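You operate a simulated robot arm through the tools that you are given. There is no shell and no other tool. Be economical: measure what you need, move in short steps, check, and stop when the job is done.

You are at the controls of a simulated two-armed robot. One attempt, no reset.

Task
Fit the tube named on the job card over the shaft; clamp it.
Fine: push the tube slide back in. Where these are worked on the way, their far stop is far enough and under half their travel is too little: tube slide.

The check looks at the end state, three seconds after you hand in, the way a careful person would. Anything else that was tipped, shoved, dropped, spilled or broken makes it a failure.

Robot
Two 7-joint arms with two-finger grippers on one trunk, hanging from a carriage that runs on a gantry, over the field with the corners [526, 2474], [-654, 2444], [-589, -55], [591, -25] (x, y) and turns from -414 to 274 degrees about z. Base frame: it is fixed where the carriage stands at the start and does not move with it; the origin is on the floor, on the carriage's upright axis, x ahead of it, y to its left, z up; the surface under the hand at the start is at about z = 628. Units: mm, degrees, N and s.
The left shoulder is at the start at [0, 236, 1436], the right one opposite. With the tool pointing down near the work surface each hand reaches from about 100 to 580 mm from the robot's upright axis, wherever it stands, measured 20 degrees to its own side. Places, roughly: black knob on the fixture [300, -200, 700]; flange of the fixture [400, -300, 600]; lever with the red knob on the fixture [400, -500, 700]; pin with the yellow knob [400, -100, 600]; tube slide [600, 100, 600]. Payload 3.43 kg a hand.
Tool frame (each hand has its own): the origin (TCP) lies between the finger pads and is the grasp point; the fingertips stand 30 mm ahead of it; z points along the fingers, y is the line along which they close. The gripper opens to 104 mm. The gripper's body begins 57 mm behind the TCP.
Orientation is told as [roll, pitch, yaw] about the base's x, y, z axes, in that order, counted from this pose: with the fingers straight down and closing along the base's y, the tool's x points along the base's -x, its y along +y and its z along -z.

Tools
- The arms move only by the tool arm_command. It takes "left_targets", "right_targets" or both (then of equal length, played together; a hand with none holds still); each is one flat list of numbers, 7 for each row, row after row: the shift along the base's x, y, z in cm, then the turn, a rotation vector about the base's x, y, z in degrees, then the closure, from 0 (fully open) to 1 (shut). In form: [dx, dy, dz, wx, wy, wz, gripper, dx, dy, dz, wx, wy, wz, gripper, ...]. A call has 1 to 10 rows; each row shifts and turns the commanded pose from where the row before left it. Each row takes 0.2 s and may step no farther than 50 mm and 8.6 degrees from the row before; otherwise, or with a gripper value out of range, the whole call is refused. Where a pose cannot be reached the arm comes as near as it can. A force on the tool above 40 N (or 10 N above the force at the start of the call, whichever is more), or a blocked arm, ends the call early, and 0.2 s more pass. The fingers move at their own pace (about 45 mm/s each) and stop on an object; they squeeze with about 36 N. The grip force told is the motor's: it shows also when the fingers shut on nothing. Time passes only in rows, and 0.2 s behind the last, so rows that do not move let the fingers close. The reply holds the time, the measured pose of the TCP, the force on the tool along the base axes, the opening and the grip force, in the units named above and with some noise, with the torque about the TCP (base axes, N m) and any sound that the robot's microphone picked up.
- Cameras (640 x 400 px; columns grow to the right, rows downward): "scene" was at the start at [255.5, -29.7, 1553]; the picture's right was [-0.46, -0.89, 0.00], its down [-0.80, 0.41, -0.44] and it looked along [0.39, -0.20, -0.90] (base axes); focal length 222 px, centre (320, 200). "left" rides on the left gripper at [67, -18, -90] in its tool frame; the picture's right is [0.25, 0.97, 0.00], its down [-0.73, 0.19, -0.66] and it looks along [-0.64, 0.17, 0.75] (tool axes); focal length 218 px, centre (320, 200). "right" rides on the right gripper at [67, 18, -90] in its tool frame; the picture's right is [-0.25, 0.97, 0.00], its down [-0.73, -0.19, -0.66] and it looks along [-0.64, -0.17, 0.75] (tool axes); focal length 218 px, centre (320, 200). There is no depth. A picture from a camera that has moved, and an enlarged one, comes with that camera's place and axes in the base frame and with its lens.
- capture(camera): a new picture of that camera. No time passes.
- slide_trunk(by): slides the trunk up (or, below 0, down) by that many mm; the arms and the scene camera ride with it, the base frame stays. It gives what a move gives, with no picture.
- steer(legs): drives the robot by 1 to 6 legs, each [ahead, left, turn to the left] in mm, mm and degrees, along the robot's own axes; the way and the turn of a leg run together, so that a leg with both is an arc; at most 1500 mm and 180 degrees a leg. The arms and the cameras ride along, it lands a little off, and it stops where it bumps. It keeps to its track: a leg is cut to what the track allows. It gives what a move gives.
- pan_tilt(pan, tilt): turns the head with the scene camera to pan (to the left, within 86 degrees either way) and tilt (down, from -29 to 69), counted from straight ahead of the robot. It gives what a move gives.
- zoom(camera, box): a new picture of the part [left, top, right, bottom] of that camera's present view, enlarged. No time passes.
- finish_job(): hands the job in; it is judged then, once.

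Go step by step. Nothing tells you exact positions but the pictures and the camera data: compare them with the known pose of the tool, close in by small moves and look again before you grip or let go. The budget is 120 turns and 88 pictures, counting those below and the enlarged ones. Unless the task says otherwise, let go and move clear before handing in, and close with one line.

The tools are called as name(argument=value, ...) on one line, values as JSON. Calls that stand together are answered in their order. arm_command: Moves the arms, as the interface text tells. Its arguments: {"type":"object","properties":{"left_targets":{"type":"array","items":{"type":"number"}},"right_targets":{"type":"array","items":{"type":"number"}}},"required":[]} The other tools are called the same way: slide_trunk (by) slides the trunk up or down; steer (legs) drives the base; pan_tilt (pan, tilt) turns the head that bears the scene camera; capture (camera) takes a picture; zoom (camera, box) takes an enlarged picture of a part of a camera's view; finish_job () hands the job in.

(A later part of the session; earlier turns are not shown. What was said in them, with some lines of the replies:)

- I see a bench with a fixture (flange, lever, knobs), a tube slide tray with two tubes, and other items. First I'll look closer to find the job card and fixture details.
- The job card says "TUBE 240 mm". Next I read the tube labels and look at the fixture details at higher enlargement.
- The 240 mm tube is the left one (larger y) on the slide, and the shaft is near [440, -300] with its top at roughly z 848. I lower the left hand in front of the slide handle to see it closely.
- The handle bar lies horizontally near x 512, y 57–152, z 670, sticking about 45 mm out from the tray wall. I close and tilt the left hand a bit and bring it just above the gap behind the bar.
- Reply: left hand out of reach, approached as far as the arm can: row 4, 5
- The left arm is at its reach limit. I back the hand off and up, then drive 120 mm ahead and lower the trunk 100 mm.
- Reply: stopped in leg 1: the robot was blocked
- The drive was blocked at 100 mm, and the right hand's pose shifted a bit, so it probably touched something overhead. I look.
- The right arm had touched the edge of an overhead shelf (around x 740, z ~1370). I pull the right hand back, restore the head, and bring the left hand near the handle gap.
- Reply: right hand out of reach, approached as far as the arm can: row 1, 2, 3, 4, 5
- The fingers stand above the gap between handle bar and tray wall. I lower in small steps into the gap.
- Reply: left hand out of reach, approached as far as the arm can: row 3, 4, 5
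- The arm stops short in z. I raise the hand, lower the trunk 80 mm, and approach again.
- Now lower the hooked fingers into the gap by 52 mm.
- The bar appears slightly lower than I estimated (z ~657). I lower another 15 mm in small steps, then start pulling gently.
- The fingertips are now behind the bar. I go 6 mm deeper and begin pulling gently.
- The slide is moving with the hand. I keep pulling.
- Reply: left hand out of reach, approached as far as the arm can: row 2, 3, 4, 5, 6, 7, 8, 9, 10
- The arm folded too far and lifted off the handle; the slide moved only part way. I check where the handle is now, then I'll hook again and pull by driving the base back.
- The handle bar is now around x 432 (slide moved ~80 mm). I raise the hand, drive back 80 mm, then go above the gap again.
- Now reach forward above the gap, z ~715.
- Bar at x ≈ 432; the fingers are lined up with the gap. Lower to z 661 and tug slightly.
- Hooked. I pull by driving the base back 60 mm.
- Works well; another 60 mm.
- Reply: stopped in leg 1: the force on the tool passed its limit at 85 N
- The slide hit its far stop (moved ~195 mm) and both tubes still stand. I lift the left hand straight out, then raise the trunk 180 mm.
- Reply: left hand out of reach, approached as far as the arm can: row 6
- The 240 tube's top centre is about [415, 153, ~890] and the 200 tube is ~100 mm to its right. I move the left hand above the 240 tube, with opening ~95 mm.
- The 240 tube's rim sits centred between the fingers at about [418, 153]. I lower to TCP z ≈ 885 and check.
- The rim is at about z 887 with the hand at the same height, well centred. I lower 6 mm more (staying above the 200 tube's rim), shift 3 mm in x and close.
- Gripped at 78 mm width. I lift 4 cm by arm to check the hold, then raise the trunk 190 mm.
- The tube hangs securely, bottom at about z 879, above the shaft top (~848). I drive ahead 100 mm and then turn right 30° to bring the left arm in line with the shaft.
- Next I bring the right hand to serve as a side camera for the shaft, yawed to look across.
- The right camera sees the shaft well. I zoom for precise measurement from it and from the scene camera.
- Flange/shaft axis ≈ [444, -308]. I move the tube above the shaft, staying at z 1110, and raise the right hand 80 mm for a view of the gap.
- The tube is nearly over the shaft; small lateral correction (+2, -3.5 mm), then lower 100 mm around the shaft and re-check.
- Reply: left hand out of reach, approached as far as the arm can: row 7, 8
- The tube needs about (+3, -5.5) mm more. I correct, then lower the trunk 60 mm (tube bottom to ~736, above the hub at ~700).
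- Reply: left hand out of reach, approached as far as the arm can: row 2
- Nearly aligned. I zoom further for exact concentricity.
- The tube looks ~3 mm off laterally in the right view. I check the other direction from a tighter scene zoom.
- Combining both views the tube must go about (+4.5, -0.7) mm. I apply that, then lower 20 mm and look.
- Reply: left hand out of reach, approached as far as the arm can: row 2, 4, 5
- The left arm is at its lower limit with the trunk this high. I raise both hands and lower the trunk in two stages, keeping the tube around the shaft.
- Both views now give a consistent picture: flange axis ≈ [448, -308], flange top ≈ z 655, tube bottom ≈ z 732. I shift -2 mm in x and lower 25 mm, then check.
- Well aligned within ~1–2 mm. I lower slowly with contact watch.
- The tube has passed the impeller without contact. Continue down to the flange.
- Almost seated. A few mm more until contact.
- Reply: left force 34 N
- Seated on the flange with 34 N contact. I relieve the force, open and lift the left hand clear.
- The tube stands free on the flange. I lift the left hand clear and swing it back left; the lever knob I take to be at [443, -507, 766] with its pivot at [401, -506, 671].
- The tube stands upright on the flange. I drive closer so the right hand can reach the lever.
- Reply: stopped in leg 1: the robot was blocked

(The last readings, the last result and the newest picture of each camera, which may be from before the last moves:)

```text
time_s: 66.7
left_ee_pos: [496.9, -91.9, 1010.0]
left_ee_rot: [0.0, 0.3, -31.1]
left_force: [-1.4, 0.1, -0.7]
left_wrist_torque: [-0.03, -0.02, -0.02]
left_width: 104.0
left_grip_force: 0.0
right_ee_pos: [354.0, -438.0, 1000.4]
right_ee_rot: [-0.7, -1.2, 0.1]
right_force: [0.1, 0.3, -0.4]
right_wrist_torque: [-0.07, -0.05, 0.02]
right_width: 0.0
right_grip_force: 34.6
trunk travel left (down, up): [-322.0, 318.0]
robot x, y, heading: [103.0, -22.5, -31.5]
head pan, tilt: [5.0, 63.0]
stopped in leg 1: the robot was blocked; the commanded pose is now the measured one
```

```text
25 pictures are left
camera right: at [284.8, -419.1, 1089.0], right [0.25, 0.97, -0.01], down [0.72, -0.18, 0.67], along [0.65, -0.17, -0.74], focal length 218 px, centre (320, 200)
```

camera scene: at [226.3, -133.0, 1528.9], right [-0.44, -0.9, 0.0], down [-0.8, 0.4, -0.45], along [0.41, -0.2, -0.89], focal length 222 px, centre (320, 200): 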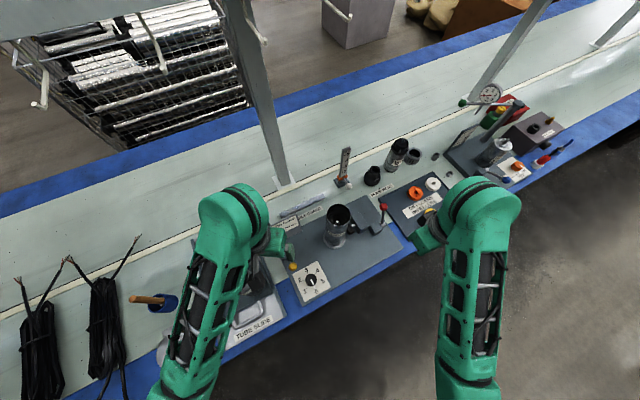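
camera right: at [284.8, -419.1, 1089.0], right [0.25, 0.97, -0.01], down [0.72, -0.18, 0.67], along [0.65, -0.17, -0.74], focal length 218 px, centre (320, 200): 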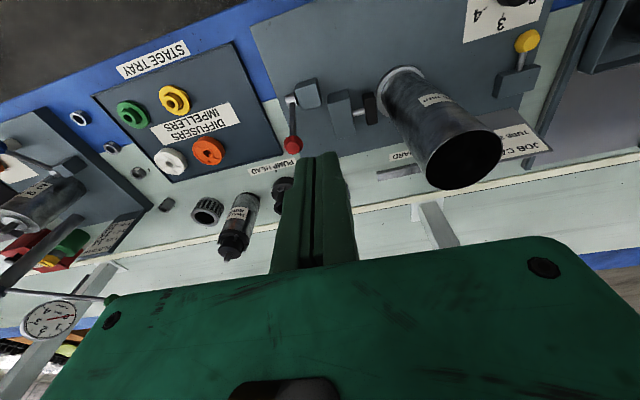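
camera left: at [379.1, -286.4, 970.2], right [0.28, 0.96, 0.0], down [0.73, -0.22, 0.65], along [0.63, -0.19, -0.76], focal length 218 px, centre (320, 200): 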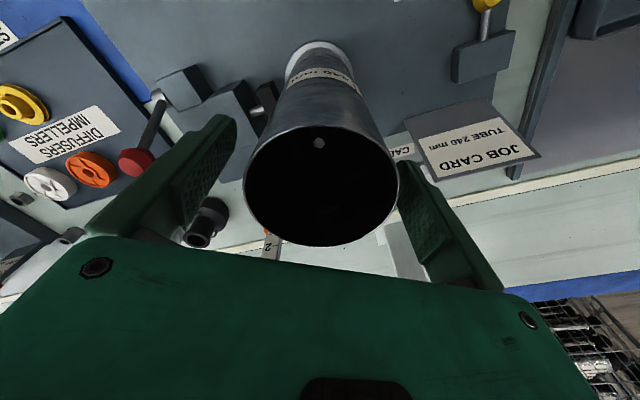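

The carriage can't go beyond x ≈ 100. Turning back to heading ~0 brings the right shoulder nearer the lever, so I do that.

steer(legs=[[-15, 0, 0], [0, 0, 31]])

capture(camera="scene")

```text
time_s: 69.0
left_ee_pos: [470.1, 125.7, 1011.3]
left_ee_rot: [-0.1, 0.1, -0.8]
left_force: [0.2, -0.5, -0.3]
left_wrist_torque: [-0.02, 0.04, -0.01]
left_width: 104.0
left_grip_force: 0.0
right_ee_pos: [520.5, -245.2, 1003.1]
right_ee_rot: [-0.6, -1.3, 30.3]
right_force: [0.9, 0.0, -0.6]
right_wrist_torque: [-0.01, 0.01, 0.0]
right_width: 0.0
right_grip_force: 34.8
trunk travel left (down, up): [-322.0, 318.0]
robot x, y, heading: [89.5, -10.0, -1.1]
head pan, tilt: [5.0, 63.0]
```

```text
24 pictures are left
camera scene: at [352.1, -10.3, 1528.9], right [0.07, -1.0, 0.0], down [-0.89, -0.06, -0.45], along [0.45, 0.03, -0.89], focal length 222 px, centre (320, 200)
```

scene: 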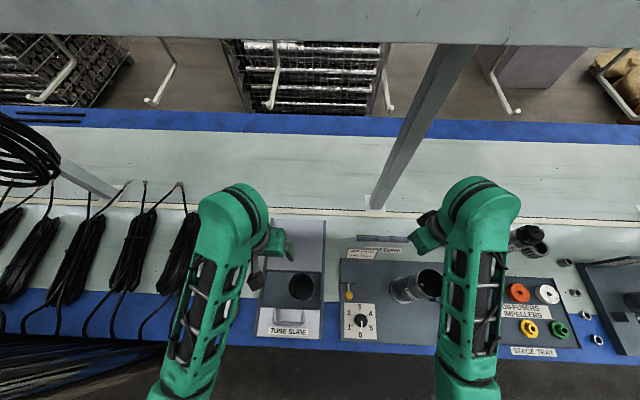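

Move the right hand (closed) to above and behind (+x side of) the lever.

arm_command(right_targets=[-0.7, -4.4, 0, 0, 0, -5, 1, -0.7, -4.4, 0, 0, 0, -5, 1, -0.7, -4.4, 0, 0, 0, -5, 1, -0.7, -4.4, 0, 0, 0, -5, 1, -0.7, -4.4, 0, 0, 0, -5, 1, -0.7, -4.2, 0, 0, 0, -5, 1, 0, 0, -4, 0, 0, 0, 1, 0, 0, -4, 0, 0, 0, 1, 0, 0, -4, 0, 0, 0, 1])

capture(camera="right")

zoom(camera="scene", box=[360, 220, 560, 350])

```text
time_s: 71.0
left_ee_pos: [470.0, 126.9, 1011.2]
left_ee_rot: [0.1, 0.2, -0.9]
left_force: [-0.7, -0.2, 0.6]
left_wrist_torque: [-0.04, -0.03, 0.0]
left_width: 103.7
left_grip_force: 0.0
right_ee_pos: [479.1, -507.9, 880.6]
right_ee_rot: [-0.8, -1.3, 0.4]
right_force: [-1.1, 0.1, -0.6]
right_wrist_torque: [0.02, 0.0, -0.02]
right_width: 0.1
right_grip_force: 34.9
trunk travel left (down, up): [-322.0, 318.0]
robot x, y, heading: [90.0, -9.0, -0.8]
head pan, tilt: [5.0, 63.0]
```

```text
23 pictures are left
camera right: at [409.9, -489.7, 967.7], right [0.25, 0.97, -0.01], down [0.72, -0.18, 0.68], along [0.65, -0.17, -0.74], focal length 218 px, centre (320, 200)
```

right: 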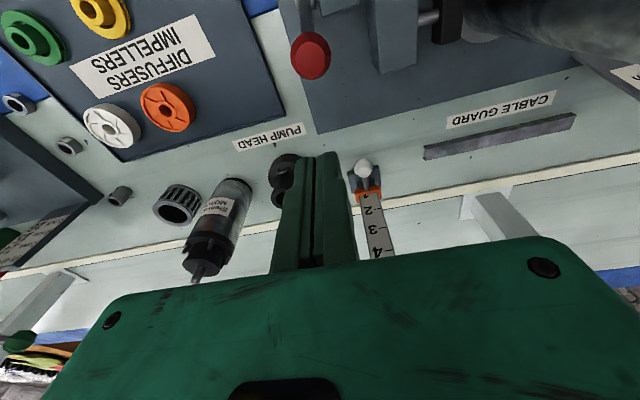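

```text
3.08 times, centred on (460, 285) of scene
camera zoom: at [351.8, -10.0, 1528.9], right [0.07, -1.0, 0.0], down [-0.89, -0.06, -0.45], along [0.45, 0.03, -0.89], focal length 683 px, centre (-111, -62)
```

zoom: 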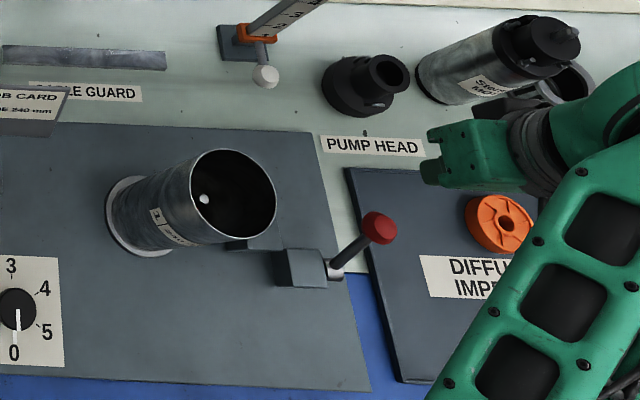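

Knob confirmed at about [437, -506, 766], and the hand is right behind it. I lower and push gently toward -x.

arm_command(right_targets=[0, 0, -4, 0, 0, 0, 1, 0, 0, -4, 0, 0, 0, 1, 0, 0.2, -4, 0, 0, 0, 1, -0.5, 0, -0.8, 0, 0, 0, 1, -0.5, 0, 0, 0, 0, 0, 1, -0.5, 0, 0, 0, 0, 0, 1, -0.5, 0, 0, 0, 0, 0, 1, -0.5, 0, 0, 0, 0, 0, 1, -0.5, 0, 0, 0, 0, 0, 1])

zoom(camera="scene", box=[360, 220, 560, 350])

```text
time_s: 73.0
left_ee_pos: [470.1, 126.1, 1010.9]
left_ee_rot: [0.0, 0.1, -0.8]
left_force: [-0.2, 0.3, 0.3]
left_wrist_torque: [0.05, -0.01, -0.02]
left_width: 104.1
left_grip_force: 0.1
right_ee_pos: [447.6, -505.6, 753.7]
right_ee_rot: [-0.7, -1.4, 0.5]
right_force: [0.3, 0.0, 0.1]
right_wrist_torque: [-0.01, 0.0, -0.01]
right_width: 0.3
right_grip_force: 34.8
trunk travel left (down, up): [-322.0, 318.0]
robot x, y, heading: [89.5, -9.4, -1.0]
head pan, tilt: [5.0, 63.0]
```

```text
3.08 times, centred on (460, 285) of scene
camera zoom: at [352.2, -10.3, 1529.0], right [0.07, -1.0, 0.0], down [-0.89, -0.06, -0.45], along [0.45, 0.03, -0.89], focal length 683 px, centre (-111, -62)
```

zoom: 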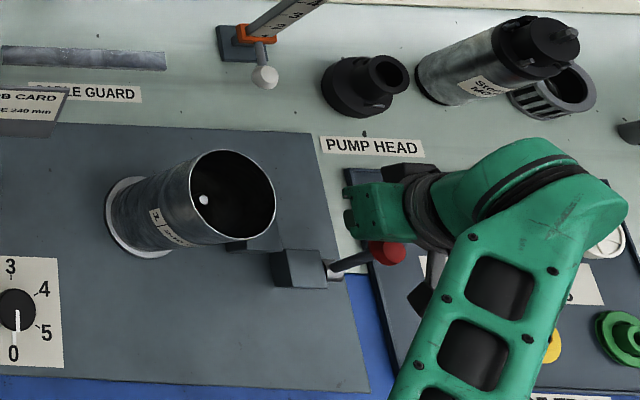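

The lever swings smoothly. Continue the push.

arm_command(right_targets=[-0.6, 0, 0, 0, 0, 0, 1, -0.6, 0, 0, 0, 0, 0, 1, -0.6, 0, 0, 0, 0, 0, 1, -0.6, 0, 0, 0, 0, 0, 1, -0.6, 0, 0, 0, 0, 0, 1, -0.6, 0, 0, 0, 0, 0, 1, -0.6, 0, 0, 0, 0, 0, 1, -0.6, 0, -0.1, 0, 0, 0, 1, -0.6, 0, -0.2, 0, 0, 0, 1])

zoom(camera="scene", box=[360, 220, 560, 350])

```text
time_s: 75.0
left_ee_pos: [469.3, 126.6, 1010.9]
left_ee_rot: [0.1, 0.2, -0.8]
left_force: [0.0, -0.5, -0.1]
left_wrist_torque: [0.01, 0.03, 0.05]
left_width: 104.0
left_grip_force: 0.2
right_ee_pos: [394.9, -504.9, 750.1]
right_ee_rot: [-0.9, -1.4, 0.4]
right_force: [0.5, 0.2, 0.0]
right_wrist_torque: [0.01, 0.01, 0.0]
right_width: 0.0
right_grip_force: 34.4
trunk travel left (down, up): [-322.0, 318.0]
robot x, y, heading: [90.6, -9.5, -0.8]
head pan, tilt: [5.0, 63.0]
```

```text
3.08 times, centred on (460, 285) of scene
camera zoom: at [352.1, -10.4, 1529.0], right [0.07, -1.0, 0.0], down [-0.89, -0.06, -0.45], along [0.45, 0.03, -0.89], focal length 683 px, centre (-111, -62)
```

zoom: 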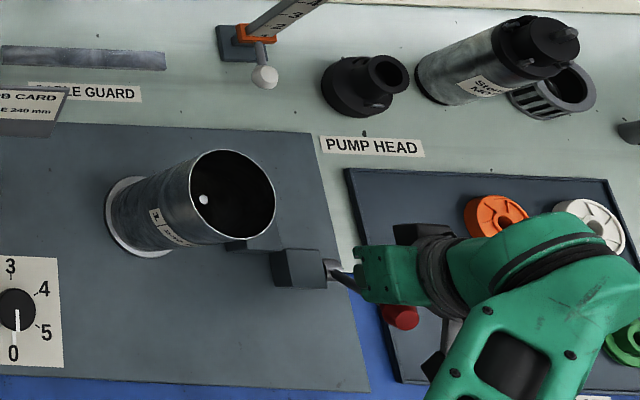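

The lever is past vertical; I continue along the arc.

arm_command(right_targets=[-0.6, 0, -0.2, 0, 0, 0, 1, -0.6, 0, -0.2, 0, 0, 0, 1, -0.6, 0, -0.3, 0, 0, 0, 1, -0.6, 0, -0.3, 0, 0, 0, 1, -0.6, 0, -0.3, 0, 0, 0, 1, -0.6, 0, -0.4, 0, 0, 0, 1, -0.6, 0, -0.4, 0, 0, 0, 1])

zoom(camera="scene", box=[360, 220, 560, 350])

```text
time_s: 76.6
left_ee_pos: [474.4, 127.1, 1013.3]
left_ee_rot: [0.0, 0.0, -0.8]
left_force: [0.0, 0.2, 0.0]
left_wrist_torque: [-0.02, 0.0, 0.0]
left_width: 103.8
left_grip_force: 0.0
right_ee_pos: [362.2, -506.8, 735.0]
right_ee_rot: [-0.9, -1.9, 0.5]
right_force: [13.0, 13.2, 29.4]
right_wrist_torque: [0.21, 0.02, -0.08]
right_width: 6.0
right_grip_force: 35.0
trunk travel left (down, up): [-322.0, 318.0]
robot x, y, heading: [89.5, -9.1, -0.9]
head pan, tilt: [5.0, 63.0]
```

```text
3.08 times, centred on (460, 285) of scene
camera zoom: at [354.5, -9.5, 1530.3], right [0.07, -1.0, 0.0], down [-0.89, -0.06, -0.46], along [0.46, 0.03, -0.89], focal length 683 px, centre (-111, -62)
```

zoom: 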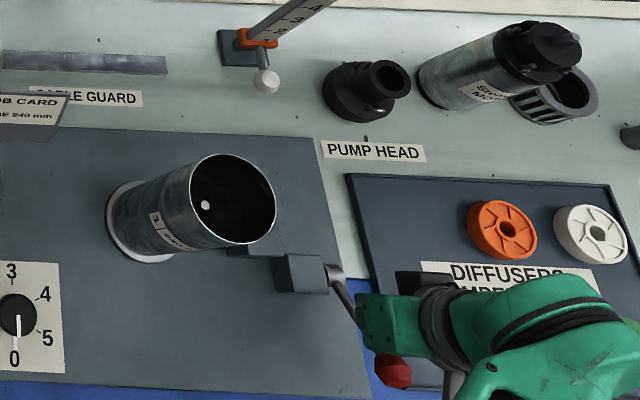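

Force rose to 30 N: the lever may be at its stop, or the fingers wedge on the rod. I lift off slightly and look at lever and jaw.

arm_command(right_targets=[0.3, 0, 1, 0, 0, 0, 1, 0.3, 0, 2, 0, 0, 0, 1, 0, -3, 3, 0, 0, 0, 1, 0, -3, 3, 0, 0, 0, 1])

zoom(camera="scene", box=[390, 270, 510, 350])

capture(camera="right")

```text
time_s: 77.6
left_ee_pos: [471.5, 125.8, 1010.0]
left_ee_rot: [0.0, 0.1, -0.7]
left_force: [-0.5, 0.6, -0.8]
left_wrist_torque: [0.0, 0.01, -0.01]
left_width: 104.2
left_grip_force: 0.1
right_ee_pos: [355.7, -567.7, 819.2]
right_ee_rot: [-0.7, -1.2, 0.3]
right_force: [-0.2, -0.7, -0.2]
right_wrist_torque: [0.02, 0.02, 0.03]
right_width: 0.1
right_grip_force: 34.8
trunk travel left (down, up): [-322.0, 318.0]
robot x, y, heading: [85.2, -11.4, -1.0]
head pan, tilt: [5.0, 63.0]
```

```text
5.00 times, centred on (450, 310) of scene
camera zoom: at [352.4, -11.0, 1529.0], right [0.07, -1.0, 0.0], down [-0.89, -0.06, -0.45], along [0.45, 0.03, -0.89], focal length 1110 px, centre (-330, -350)
```

zoom: 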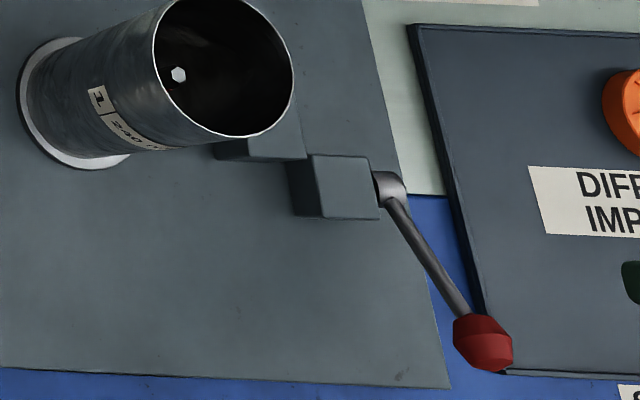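

```text
17 pictures are left
camera right: at [286.9, -548.7, 907.5], right [0.25, 0.97, -0.01], down [0.72, -0.18, 0.67], along [0.65, -0.17, -0.74], focal length 218 px, centre (320, 200)
```

right: 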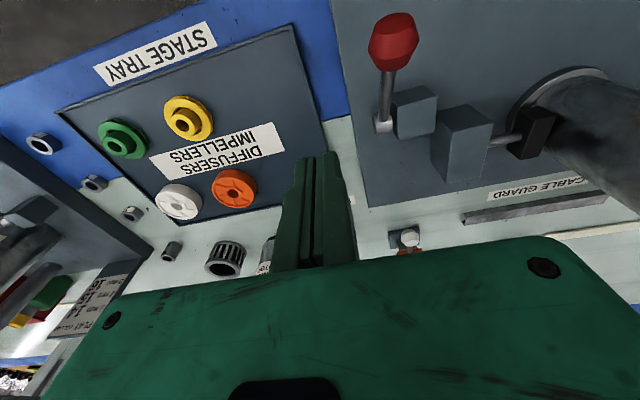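

The lever now leans ~54° toward the robot, and the jaw seems to have advanced to the tube. I zoom on the jaw.

zoom(camera="right", box=[420, 60, 620, 190])

```text
3.08 times, centred on (520, 125) of right
camera zoom: at [286.9, -548.7, 907.5], right [0.25, 0.97, -0.01], down [0.72, -0.18, 0.67], along [0.65, -0.17, -0.74], focal length 672 px, centre (-295, 431)
```

zoom: 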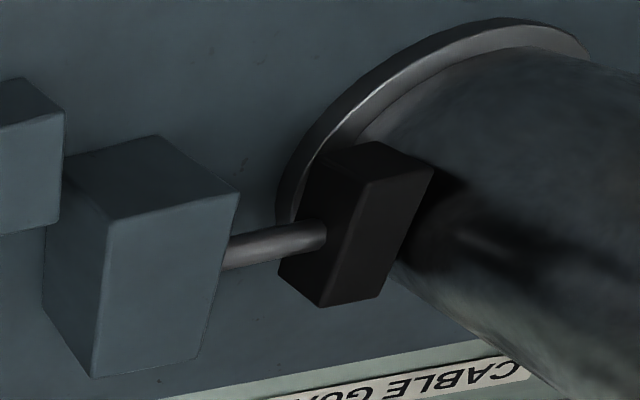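

The jaw has moved to the tube. To make sure the lever is at its closed stop I press on the knob along its arc.

arm_command(right_targets=[-1.5, 3, -0.5, 0, 0, 0, 1, -1.6, 3.1, -0.5, 0, 0, 0, 1, 0, 0, -1, 0, 0, 0, 1, 0, 0, -1, 0, 0, 0, 1, -0.2, 0, -0.5, 0, 0, 0, 1, -0.3, 0, -0.5, 0, 0, 0, 1, -0.3, 0, -0.5, 0, 0, 0, 1, -0.3, 0, -0.5, 0, 0, 0, 1, -0.3, 0, -0.5, 0, 0, 0, 1, -0.3, 0, -0.5, 0, 0, 0, 1])

zoom(camera="scene", box=[390, 270, 510, 350])

```text
time_s: 79.7
left_ee_pos: [469.8, 127.1, 1011.0]
left_ee_rot: [0.2, 0.2, -0.8]
left_force: [0.2, 0.4, 0.4]
left_wrist_torque: [0.0, 0.01, 0.03]
left_width: 104.1
left_grip_force: 0.0
right_ee_pos: [315.6, -506.0, 769.9]
right_ee_rot: [-1.0, -1.8, 0.3]
right_force: [-3.8, 7.7, 15.0]
right_wrist_torque: [0.11, -0.06, -0.04]
right_width: 0.1
right_grip_force: 35.1
trunk travel left (down, up): [-322.0, 318.0]
robot x, y, heading: [86.9, -12.0, -1.1]
head pan, tilt: [5.0, 63.0]
stopped in row 10 (right hand): the force on the tool passed its limit at 48 N (the readings are from after the stop); the commanded pose is now the measured one
```

```text
5.00 times, centred on (450, 310) of scene
camera zoom: at [351.7, -9.7, 1528.9], right [0.07, -1.0, 0.0], down [-0.89, -0.06, -0.45], along [0.45, 0.03, -0.89], focal length 1110 px, centre (-330, -350)
```

zoom: 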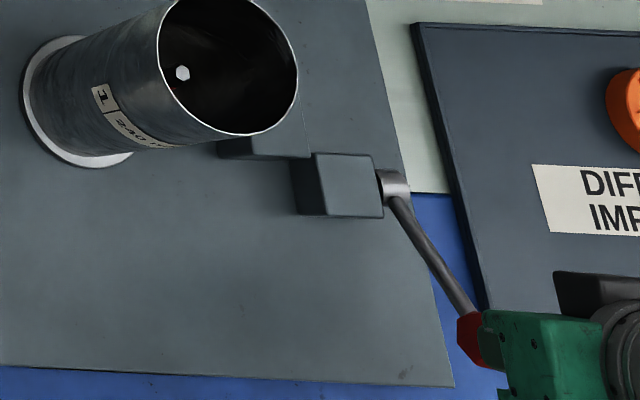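

48 N on the knob moves nothing: the lever is at its closed stop. I lift the right hand clear, drive back ~215 mm and lower the trunk for pushing the slide in.

arm_command(right_targets=[0.2, 0, 2, 0, 0, 0, 1, 0, 0, 4, 0, 0, 0, 1, 0, 0, 4, 0, 0, 0, 1, 0, 0, 4, 0, 0, 0, 1, 0, 0, 4, 0, 0, 0, 1])

steer(legs=[[-215, 0, 0], [0, 0, 2]])

slide_trunk(by=-100)

capture(camera="scene")

```text
time_s: 80.8
left_ee_pos: [471.7, 126.2, 1011.9]
left_ee_rot: [0.0, 0.3, -0.8]
left_force: [-0.1, -0.1, -0.2]
left_wrist_torque: [0.01, 0.03, -0.01]
left_width: 104.1
left_grip_force: 0.1
right_ee_pos: [315.0, -506.4, 949.8]
right_ee_rot: [-1.1, -1.8, 0.5]
right_force: [-0.4, -0.4, -0.2]
right_wrist_torque: [-0.01, -0.01, 0.01]
right_width: 0.0
right_grip_force: 34.7
trunk travel left (down, up): [-322.0, 318.0]
robot x, y, heading: [85.6, -10.8, -1.2]
head pan, tilt: [5.0, 63.0]
```

```text
time_s: 82.9
left_ee_pos: [254.1, 143.8, 1011.8]
left_ee_rot: [0.0, 0.2, 1.2]
left_force: [-0.8, 0.0, 0.3]
left_wrist_torque: [0.02, 0.02, -0.02]
left_width: 103.7
left_grip_force: 0.1
right_ee_pos: [121.8, -493.5, 949.2]
right_ee_rot: [-1.0, -1.7, 2.4]
right_force: [0.4, 0.5, 0.1]
right_wrist_torque: [0.0, -0.04, 0.02]
right_width: 0.0
right_grip_force: 34.4
trunk travel left (down, up): [-322.0, 318.0]
robot x, y, heading: [-121.5, -7.5, 0.8]
head pan, tilt: [5.0, 63.0]
```

```text
time_s: 84.2
left_ee_pos: [255.9, 142.4, 911.5]
left_ee_rot: [0.0, 0.2, 1.2]
left_force: [-1.0, -0.7, 0.5]
left_wrist_torque: [0.0, 0.01, 0.0]
left_width: 104.1
left_grip_force: 0.1
right_ee_pos: [122.5, -494.6, 850.0]
right_ee_rot: [-1.0, -1.8, 2.4]
right_force: [0.9, -0.3, 0.9]
right_wrist_torque: [0.01, 0.0, -0.01]
right_width: 0.3
right_grip_force: 34.5
trunk travel left (down, up): [-222.0, 418.0]
robot x, y, heading: [-120.4, -5.3, 1.0]
head pan, tilt: [5.0, 63.0]
```

```text
14 pictures are left
camera scene: at [141.4, 2.7, 1429.0], right [0.1, -0.99, 0.0], down [-0.89, -0.09, -0.45], along [0.45, 0.05, -0.89], focal length 222 px, centre (320, 200)
```

scene: 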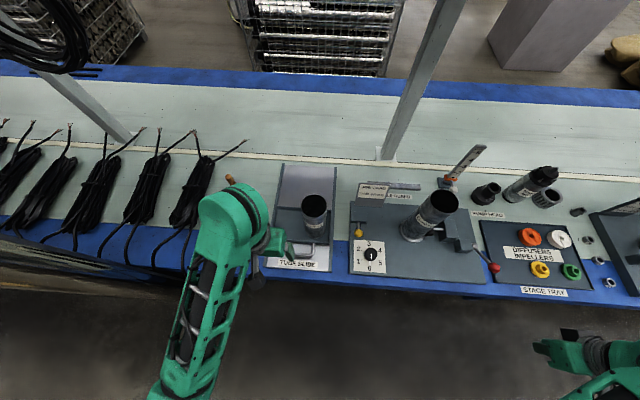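

Now the left hand goes closed, in front of the handle bar (x ~270), lowering to bar height.

arm_command(left_targets=[0.4, -1, -3.8, 0, 0, 0, 1, 0.4, -1, -3.8, 0, 0, 0, 1, 0.4, -1, -3.8, 0, 0, 0, 1, 0.4, -1, -3.8, 0, 0, 0, 1, 0, 0, -2, 0, 0, 0, 1, 0, 0, -2, 0, 0, 0, 1, 0, 0, -1.5, 0, 0, 0, 1, 0, 0, -1.5, 0, 0, 0, 1])

capture(camera="left")

```text
time_s: 86.0
left_ee_pos: [271.1, 102.5, 691.6]
left_ee_rot: [0.0, 0.2, 1.2]
left_force: [0.2, 1.0, 0.4]
left_wrist_torque: [-0.03, 0.0, -0.02]
left_width: 0.0
left_grip_force: 34.7
right_ee_pos: [122.5, -494.1, 849.8]
right_ee_rot: [-1.0, -1.7, 2.3]
right_force: [0.5, 0.6, 0.4]
right_wrist_torque: [0.03, 0.01, 0.01]
right_width: 0.0
right_grip_force: 34.6
trunk travel left (down, up): [-222.0, 418.0]
robot x, y, heading: [-122.4, -8.9, 0.9]
head pan, tilt: [5.0, 63.0]
```

```text
13 pictures are left
camera left: at [206.3, 83.7, 779.9], right [-0.27, 0.96, 0.0], down [0.73, 0.21, 0.65], along [0.63, 0.18, -0.76], focal length 218 px, centre (320, 200)
```

left: 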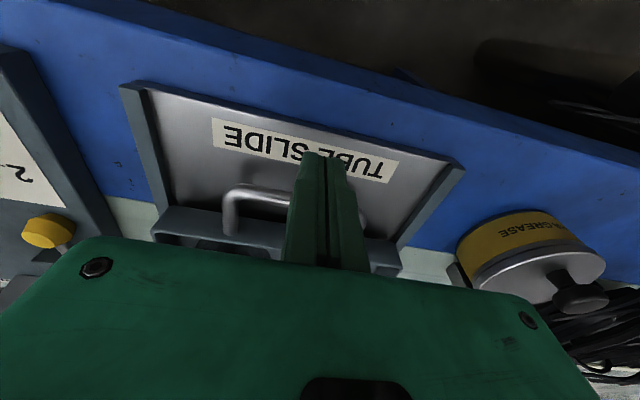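

Hand is centred in front of the bar. Lower to TCP z ≈ 677, then push in +x with the arm first.

arm_command(left_targets=[0, 0, -0.7, 0, 0, 0, 1, 0, 0, -0.7, 0, 0, 0, 1, 0.6, 0, 0, 0, 0, 0, 1, 0.6, 0, 0, 0, 0, 0, 1, 0.6, 0, 0, 0, 0, 0, 1, 0.6, 0, 0, 0, 0, 0, 1, 0.6, 0, 0, 0, 0, 0, 1, 0.6, 0, 0, 0, 0, 0, 1, 0.6, 0, 0, 0, 0, 0, 1, 0.6, 0, 0, 0, 0, 0, 1])

capture(camera="left")

```text
time_s: 88.2
left_ee_pos: [320.8, 103.6, 673.3]
left_ee_rot: [0.0, 0.2, 1.2]
left_force: [0.4, 0.3, 0.1]
left_wrist_torque: [0.02, 0.0, -0.02]
left_width: 0.1
left_grip_force: 34.3
right_ee_pos: [123.3, -493.3, 849.5]
right_ee_rot: [-1.2, -1.9, 2.4]
right_force: [0.1, -0.1, 1.1]
right_wrist_torque: [0.01, 0.02, 0.02]
right_width: 0.0
right_grip_force: 34.6
trunk travel left (down, up): [-222.0, 418.0]
robot x, y, heading: [-122.8, -0.9, 1.0]
head pan, tilt: [5.0, 63.0]
```

```text
12 pictures are left
camera left: at [254.3, 85.6, 763.5], right [-0.27, 0.96, 0.0], down [0.73, 0.21, 0.66], along [0.63, 0.18, -0.76], focal length 218 px, centre (320, 200)
```

left: 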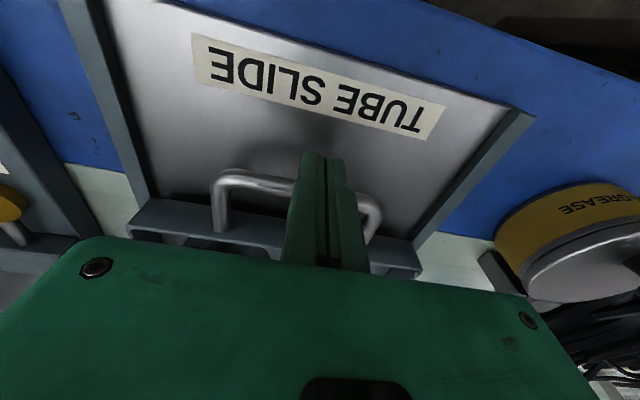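

The bar is in contact and moving in. I push 145 mm by driving ahead, then finish by arm.

steer(legs=[[75, 0, 0]])

steer(legs=[[70, 0, 0]])

capture(camera="left")

```text
time_s: 89.2
left_ee_pos: [395.3, 106.3, 675.4]
left_ee_rot: [0.0, 0.1, 1.2]
left_force: [-0.2, 0.6, -0.4]
left_wrist_torque: [0.01, 0.03, -0.01]
left_width: 0.0
left_grip_force: 34.5
right_ee_pos: [198.7, -493.1, 849.2]
right_ee_rot: [-0.9, -1.8, 2.6]
right_force: [-0.3, 0.5, 0.4]
right_wrist_torque: [0.01, 0.02, 0.01]
right_width: 0.1
right_grip_force: 34.7
trunk travel left (down, up): [-222.0, 418.0]
robot x, y, heading: [-48.3, -1.8, 1.1]
head pan, tilt: [5.0, 63.0]
```

```text
time_s: 90.2
left_ee_pos: [465.0, 106.8, 676.0]
left_ee_rot: [0.0, 0.1, 1.3]
left_force: [0.3, 0.3, 0.1]
left_wrist_torque: [0.01, 0.05, 0.02]
left_width: 0.0
left_grip_force: 34.7
right_ee_pos: [266.9, -489.9, 849.0]
right_ee_rot: [-1.0, -1.8, 2.5]
right_force: [-0.4, -0.2, 0.6]
right_wrist_torque: [0.03, 0.03, -0.01]
right_width: 0.0
right_grip_force: 34.7
trunk travel left (down, up): [-222.0, 418.0]
robot x, y, heading: [19.1, -1.6, 1.1]
head pan, tilt: [5.0, 63.0]
```

```text
11 pictures are left
camera left: at [397.4, 89.0, 764.3], right [-0.28, 0.96, 0.0], down [0.73, 0.21, 0.66], along [0.63, 0.18, -0.75], focal length 218 px, centre (320, 200)
```

left: 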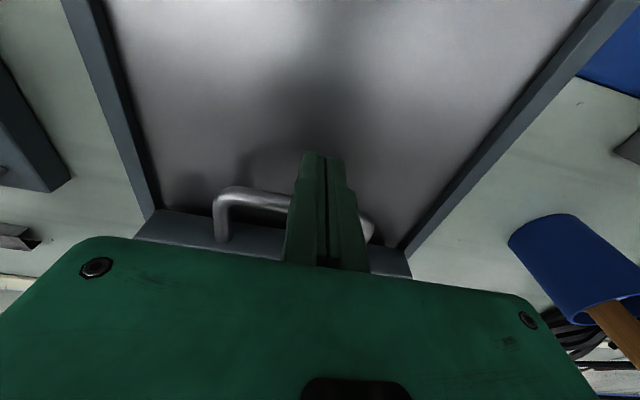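

The slide is moving with the hand. I push the remainder by arm until it stops.

arm_command(left_targets=[0.5, 0, 0, 0, 0, 0, 1, 0.5, 0, 0, 0, 0, 0, 1, 0.5, 0, 0, 0, 0, 0, 1, 0.5, 0, 0, 0, 0, 0, 1, 0.5, 0, 0, 0, 0, 0, 1, 0.5, 0, 0, 0, 0, 0, 1, 0.5, 0, 0, 0, 0, 0, 1, 0.4, 0, 0, 0, 0, 0, 1, 0.4, 0, 0, 0, 0, 0, 1, 0.4, 0, 0, 0, 0, 0, 1])

capture(camera="left")

```text
time_s: 92.5
left_ee_pos: [496.9, 107.2, 668.1]
left_ee_rot: [-0.1, 1.4, 1.6]
left_force: [-22.1, 0.2, 9.4]
left_wrist_torque: [-0.15, 0.13, 0.05]
left_width: 6.1
left_grip_force: 35.2
right_ee_pos: [260.5, -490.2, 848.6]
right_ee_rot: [-0.9, -1.5, 2.7]
right_force: [-0.2, 0.0, 0.0]
right_wrist_torque: [-0.01, -0.01, 0.0]
right_width: 0.0
right_grip_force: 35.1
trunk travel left (down, up): [-222.0, 418.0]
robot x, y, heading: [20.2, -2.3, 1.2]
head pan, tilt: [5.0, 63.0]
stopped in row 10 (left hand): the force on the tool passed its limit at 45 N (the readings are from after the stop); the commanded pose is now the measured one
```

```text
10 pictures are left
camera left: at [432.0, 89.1, 758.9], right [-0.28, 0.96, 0.0], down [0.74, 0.21, 0.64], along [0.61, 0.18, -0.77], focal length 218 px, centre (320, 200)
```

left: 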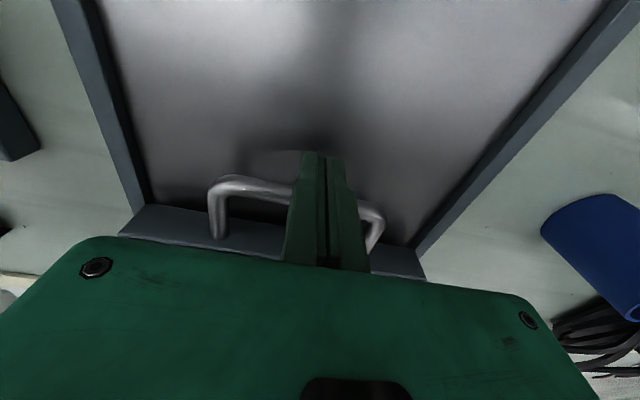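

The slide hit its inner stop (45 N). I back off, lift the hand clear and check the whole scene.

arm_command(left_targets=[-1, 0, 0, 0, 0, 0, 1, -3, 0, 1, 0, 0, 0, 1, -3, 0, 3, 0, 0, 0, 1, -2, 0, 4, 0, 0, 0, 1, 0, 0, 4, 0, 0, 0, 1, 0, 0, 4, 0, 0, 0, 1, 0, 0, 4, 0, 0, 0, 1])

steer(legs=[[-150, 0, 0]])

capture(camera="scene")

zoom(camera="scene", box=[340, 150, 500, 270])

```text
time_s: 94.1
left_ee_pos: [415.2, 107.9, 873.8]
left_ee_rot: [-0.1, 0.8, 1.3]
left_force: [0.2, 0.2, -0.7]
left_wrist_torque: [-0.02, -0.03, 0.02]
left_width: 0.0
left_grip_force: 34.8
right_ee_pos: [265.3, -490.5, 849.3]
right_ee_rot: [-0.9, -1.6, 2.6]
right_force: [-1.0, -0.3, -1.1]
right_wrist_torque: [-0.01, -0.02, 0.02]
right_width: 0.1
right_grip_force: 34.8
trunk travel left (down, up): [-222.0, 418.0]
robot x, y, heading: [18.6, -1.1, 0.9]
head pan, tilt: [5.0, 63.0]
```

```text
time_s: 95.4
left_ee_pos: [267.5, 104.8, 875.6]
left_ee_rot: [-0.2, 0.7, 1.4]
left_force: [0.1, 0.9, -0.9]
left_wrist_torque: [0.04, -0.01, -0.01]
left_width: 0.0
left_grip_force: 34.5
right_ee_pos: [115.9, -492.6, 849.2]
right_ee_rot: [-1.0, -1.7, 2.5]
right_force: [-0.9, 0.1, -0.9]
right_wrist_torque: [0.01, 0.02, -0.03]
right_width: 0.0
right_grip_force: 34.8
trunk travel left (down, up): [-222.0, 418.0]
robot x, y, heading: [-125.0, -3.3, 1.1]
head pan, tilt: [5.0, 63.0]
```

```text
9 pictures are left
camera scene: at [134.7, 3.1, 1428.8], right [0.11, -0.99, 0.0], down [-0.89, -0.09, -0.45], along [0.45, 0.05, -0.89], focal length 222 px, centre (320, 200)
```

scene: 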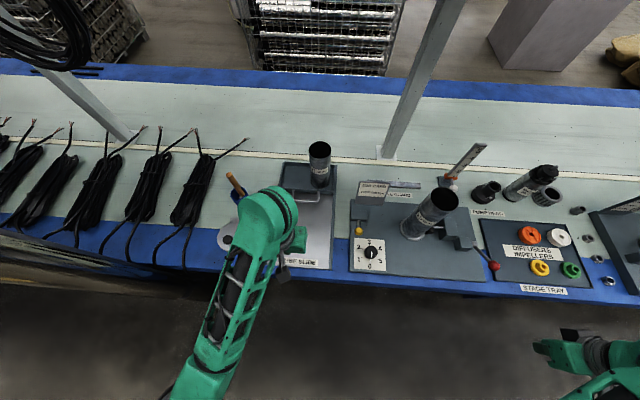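

```text
3.33 times, centred on (420, 210) of scene
camera zoom: at [134.7, 3.1, 1428.8], right [0.11, -0.99, 0.0], down [-0.89, -0.09, -0.45], along [0.45, 0.05, -0.89], focal length 740 px, centre (-13, 167)
```

zoom: 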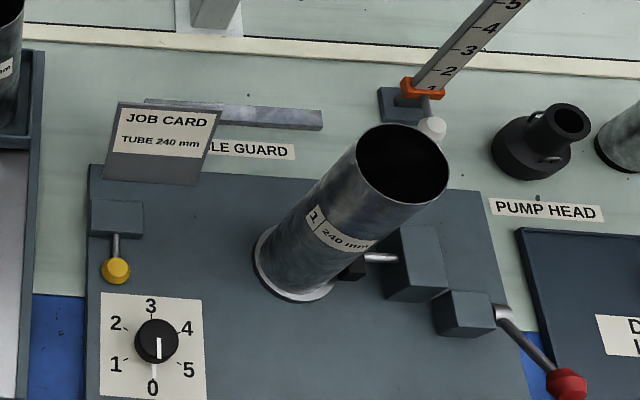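

The 240 mm tube stands upright on the flange, the lever is at its closed stop with the jaw against the tube, and the slide is fully in. Nothing else looks moved and both hands are clear, so I hand in.

finish_job()

```text
The job is handed in.
```

The 240 mm tube named on the job card is fitted over the shaft and clamped, the tube slide is pushed back in against its stop, and the job is handed in.
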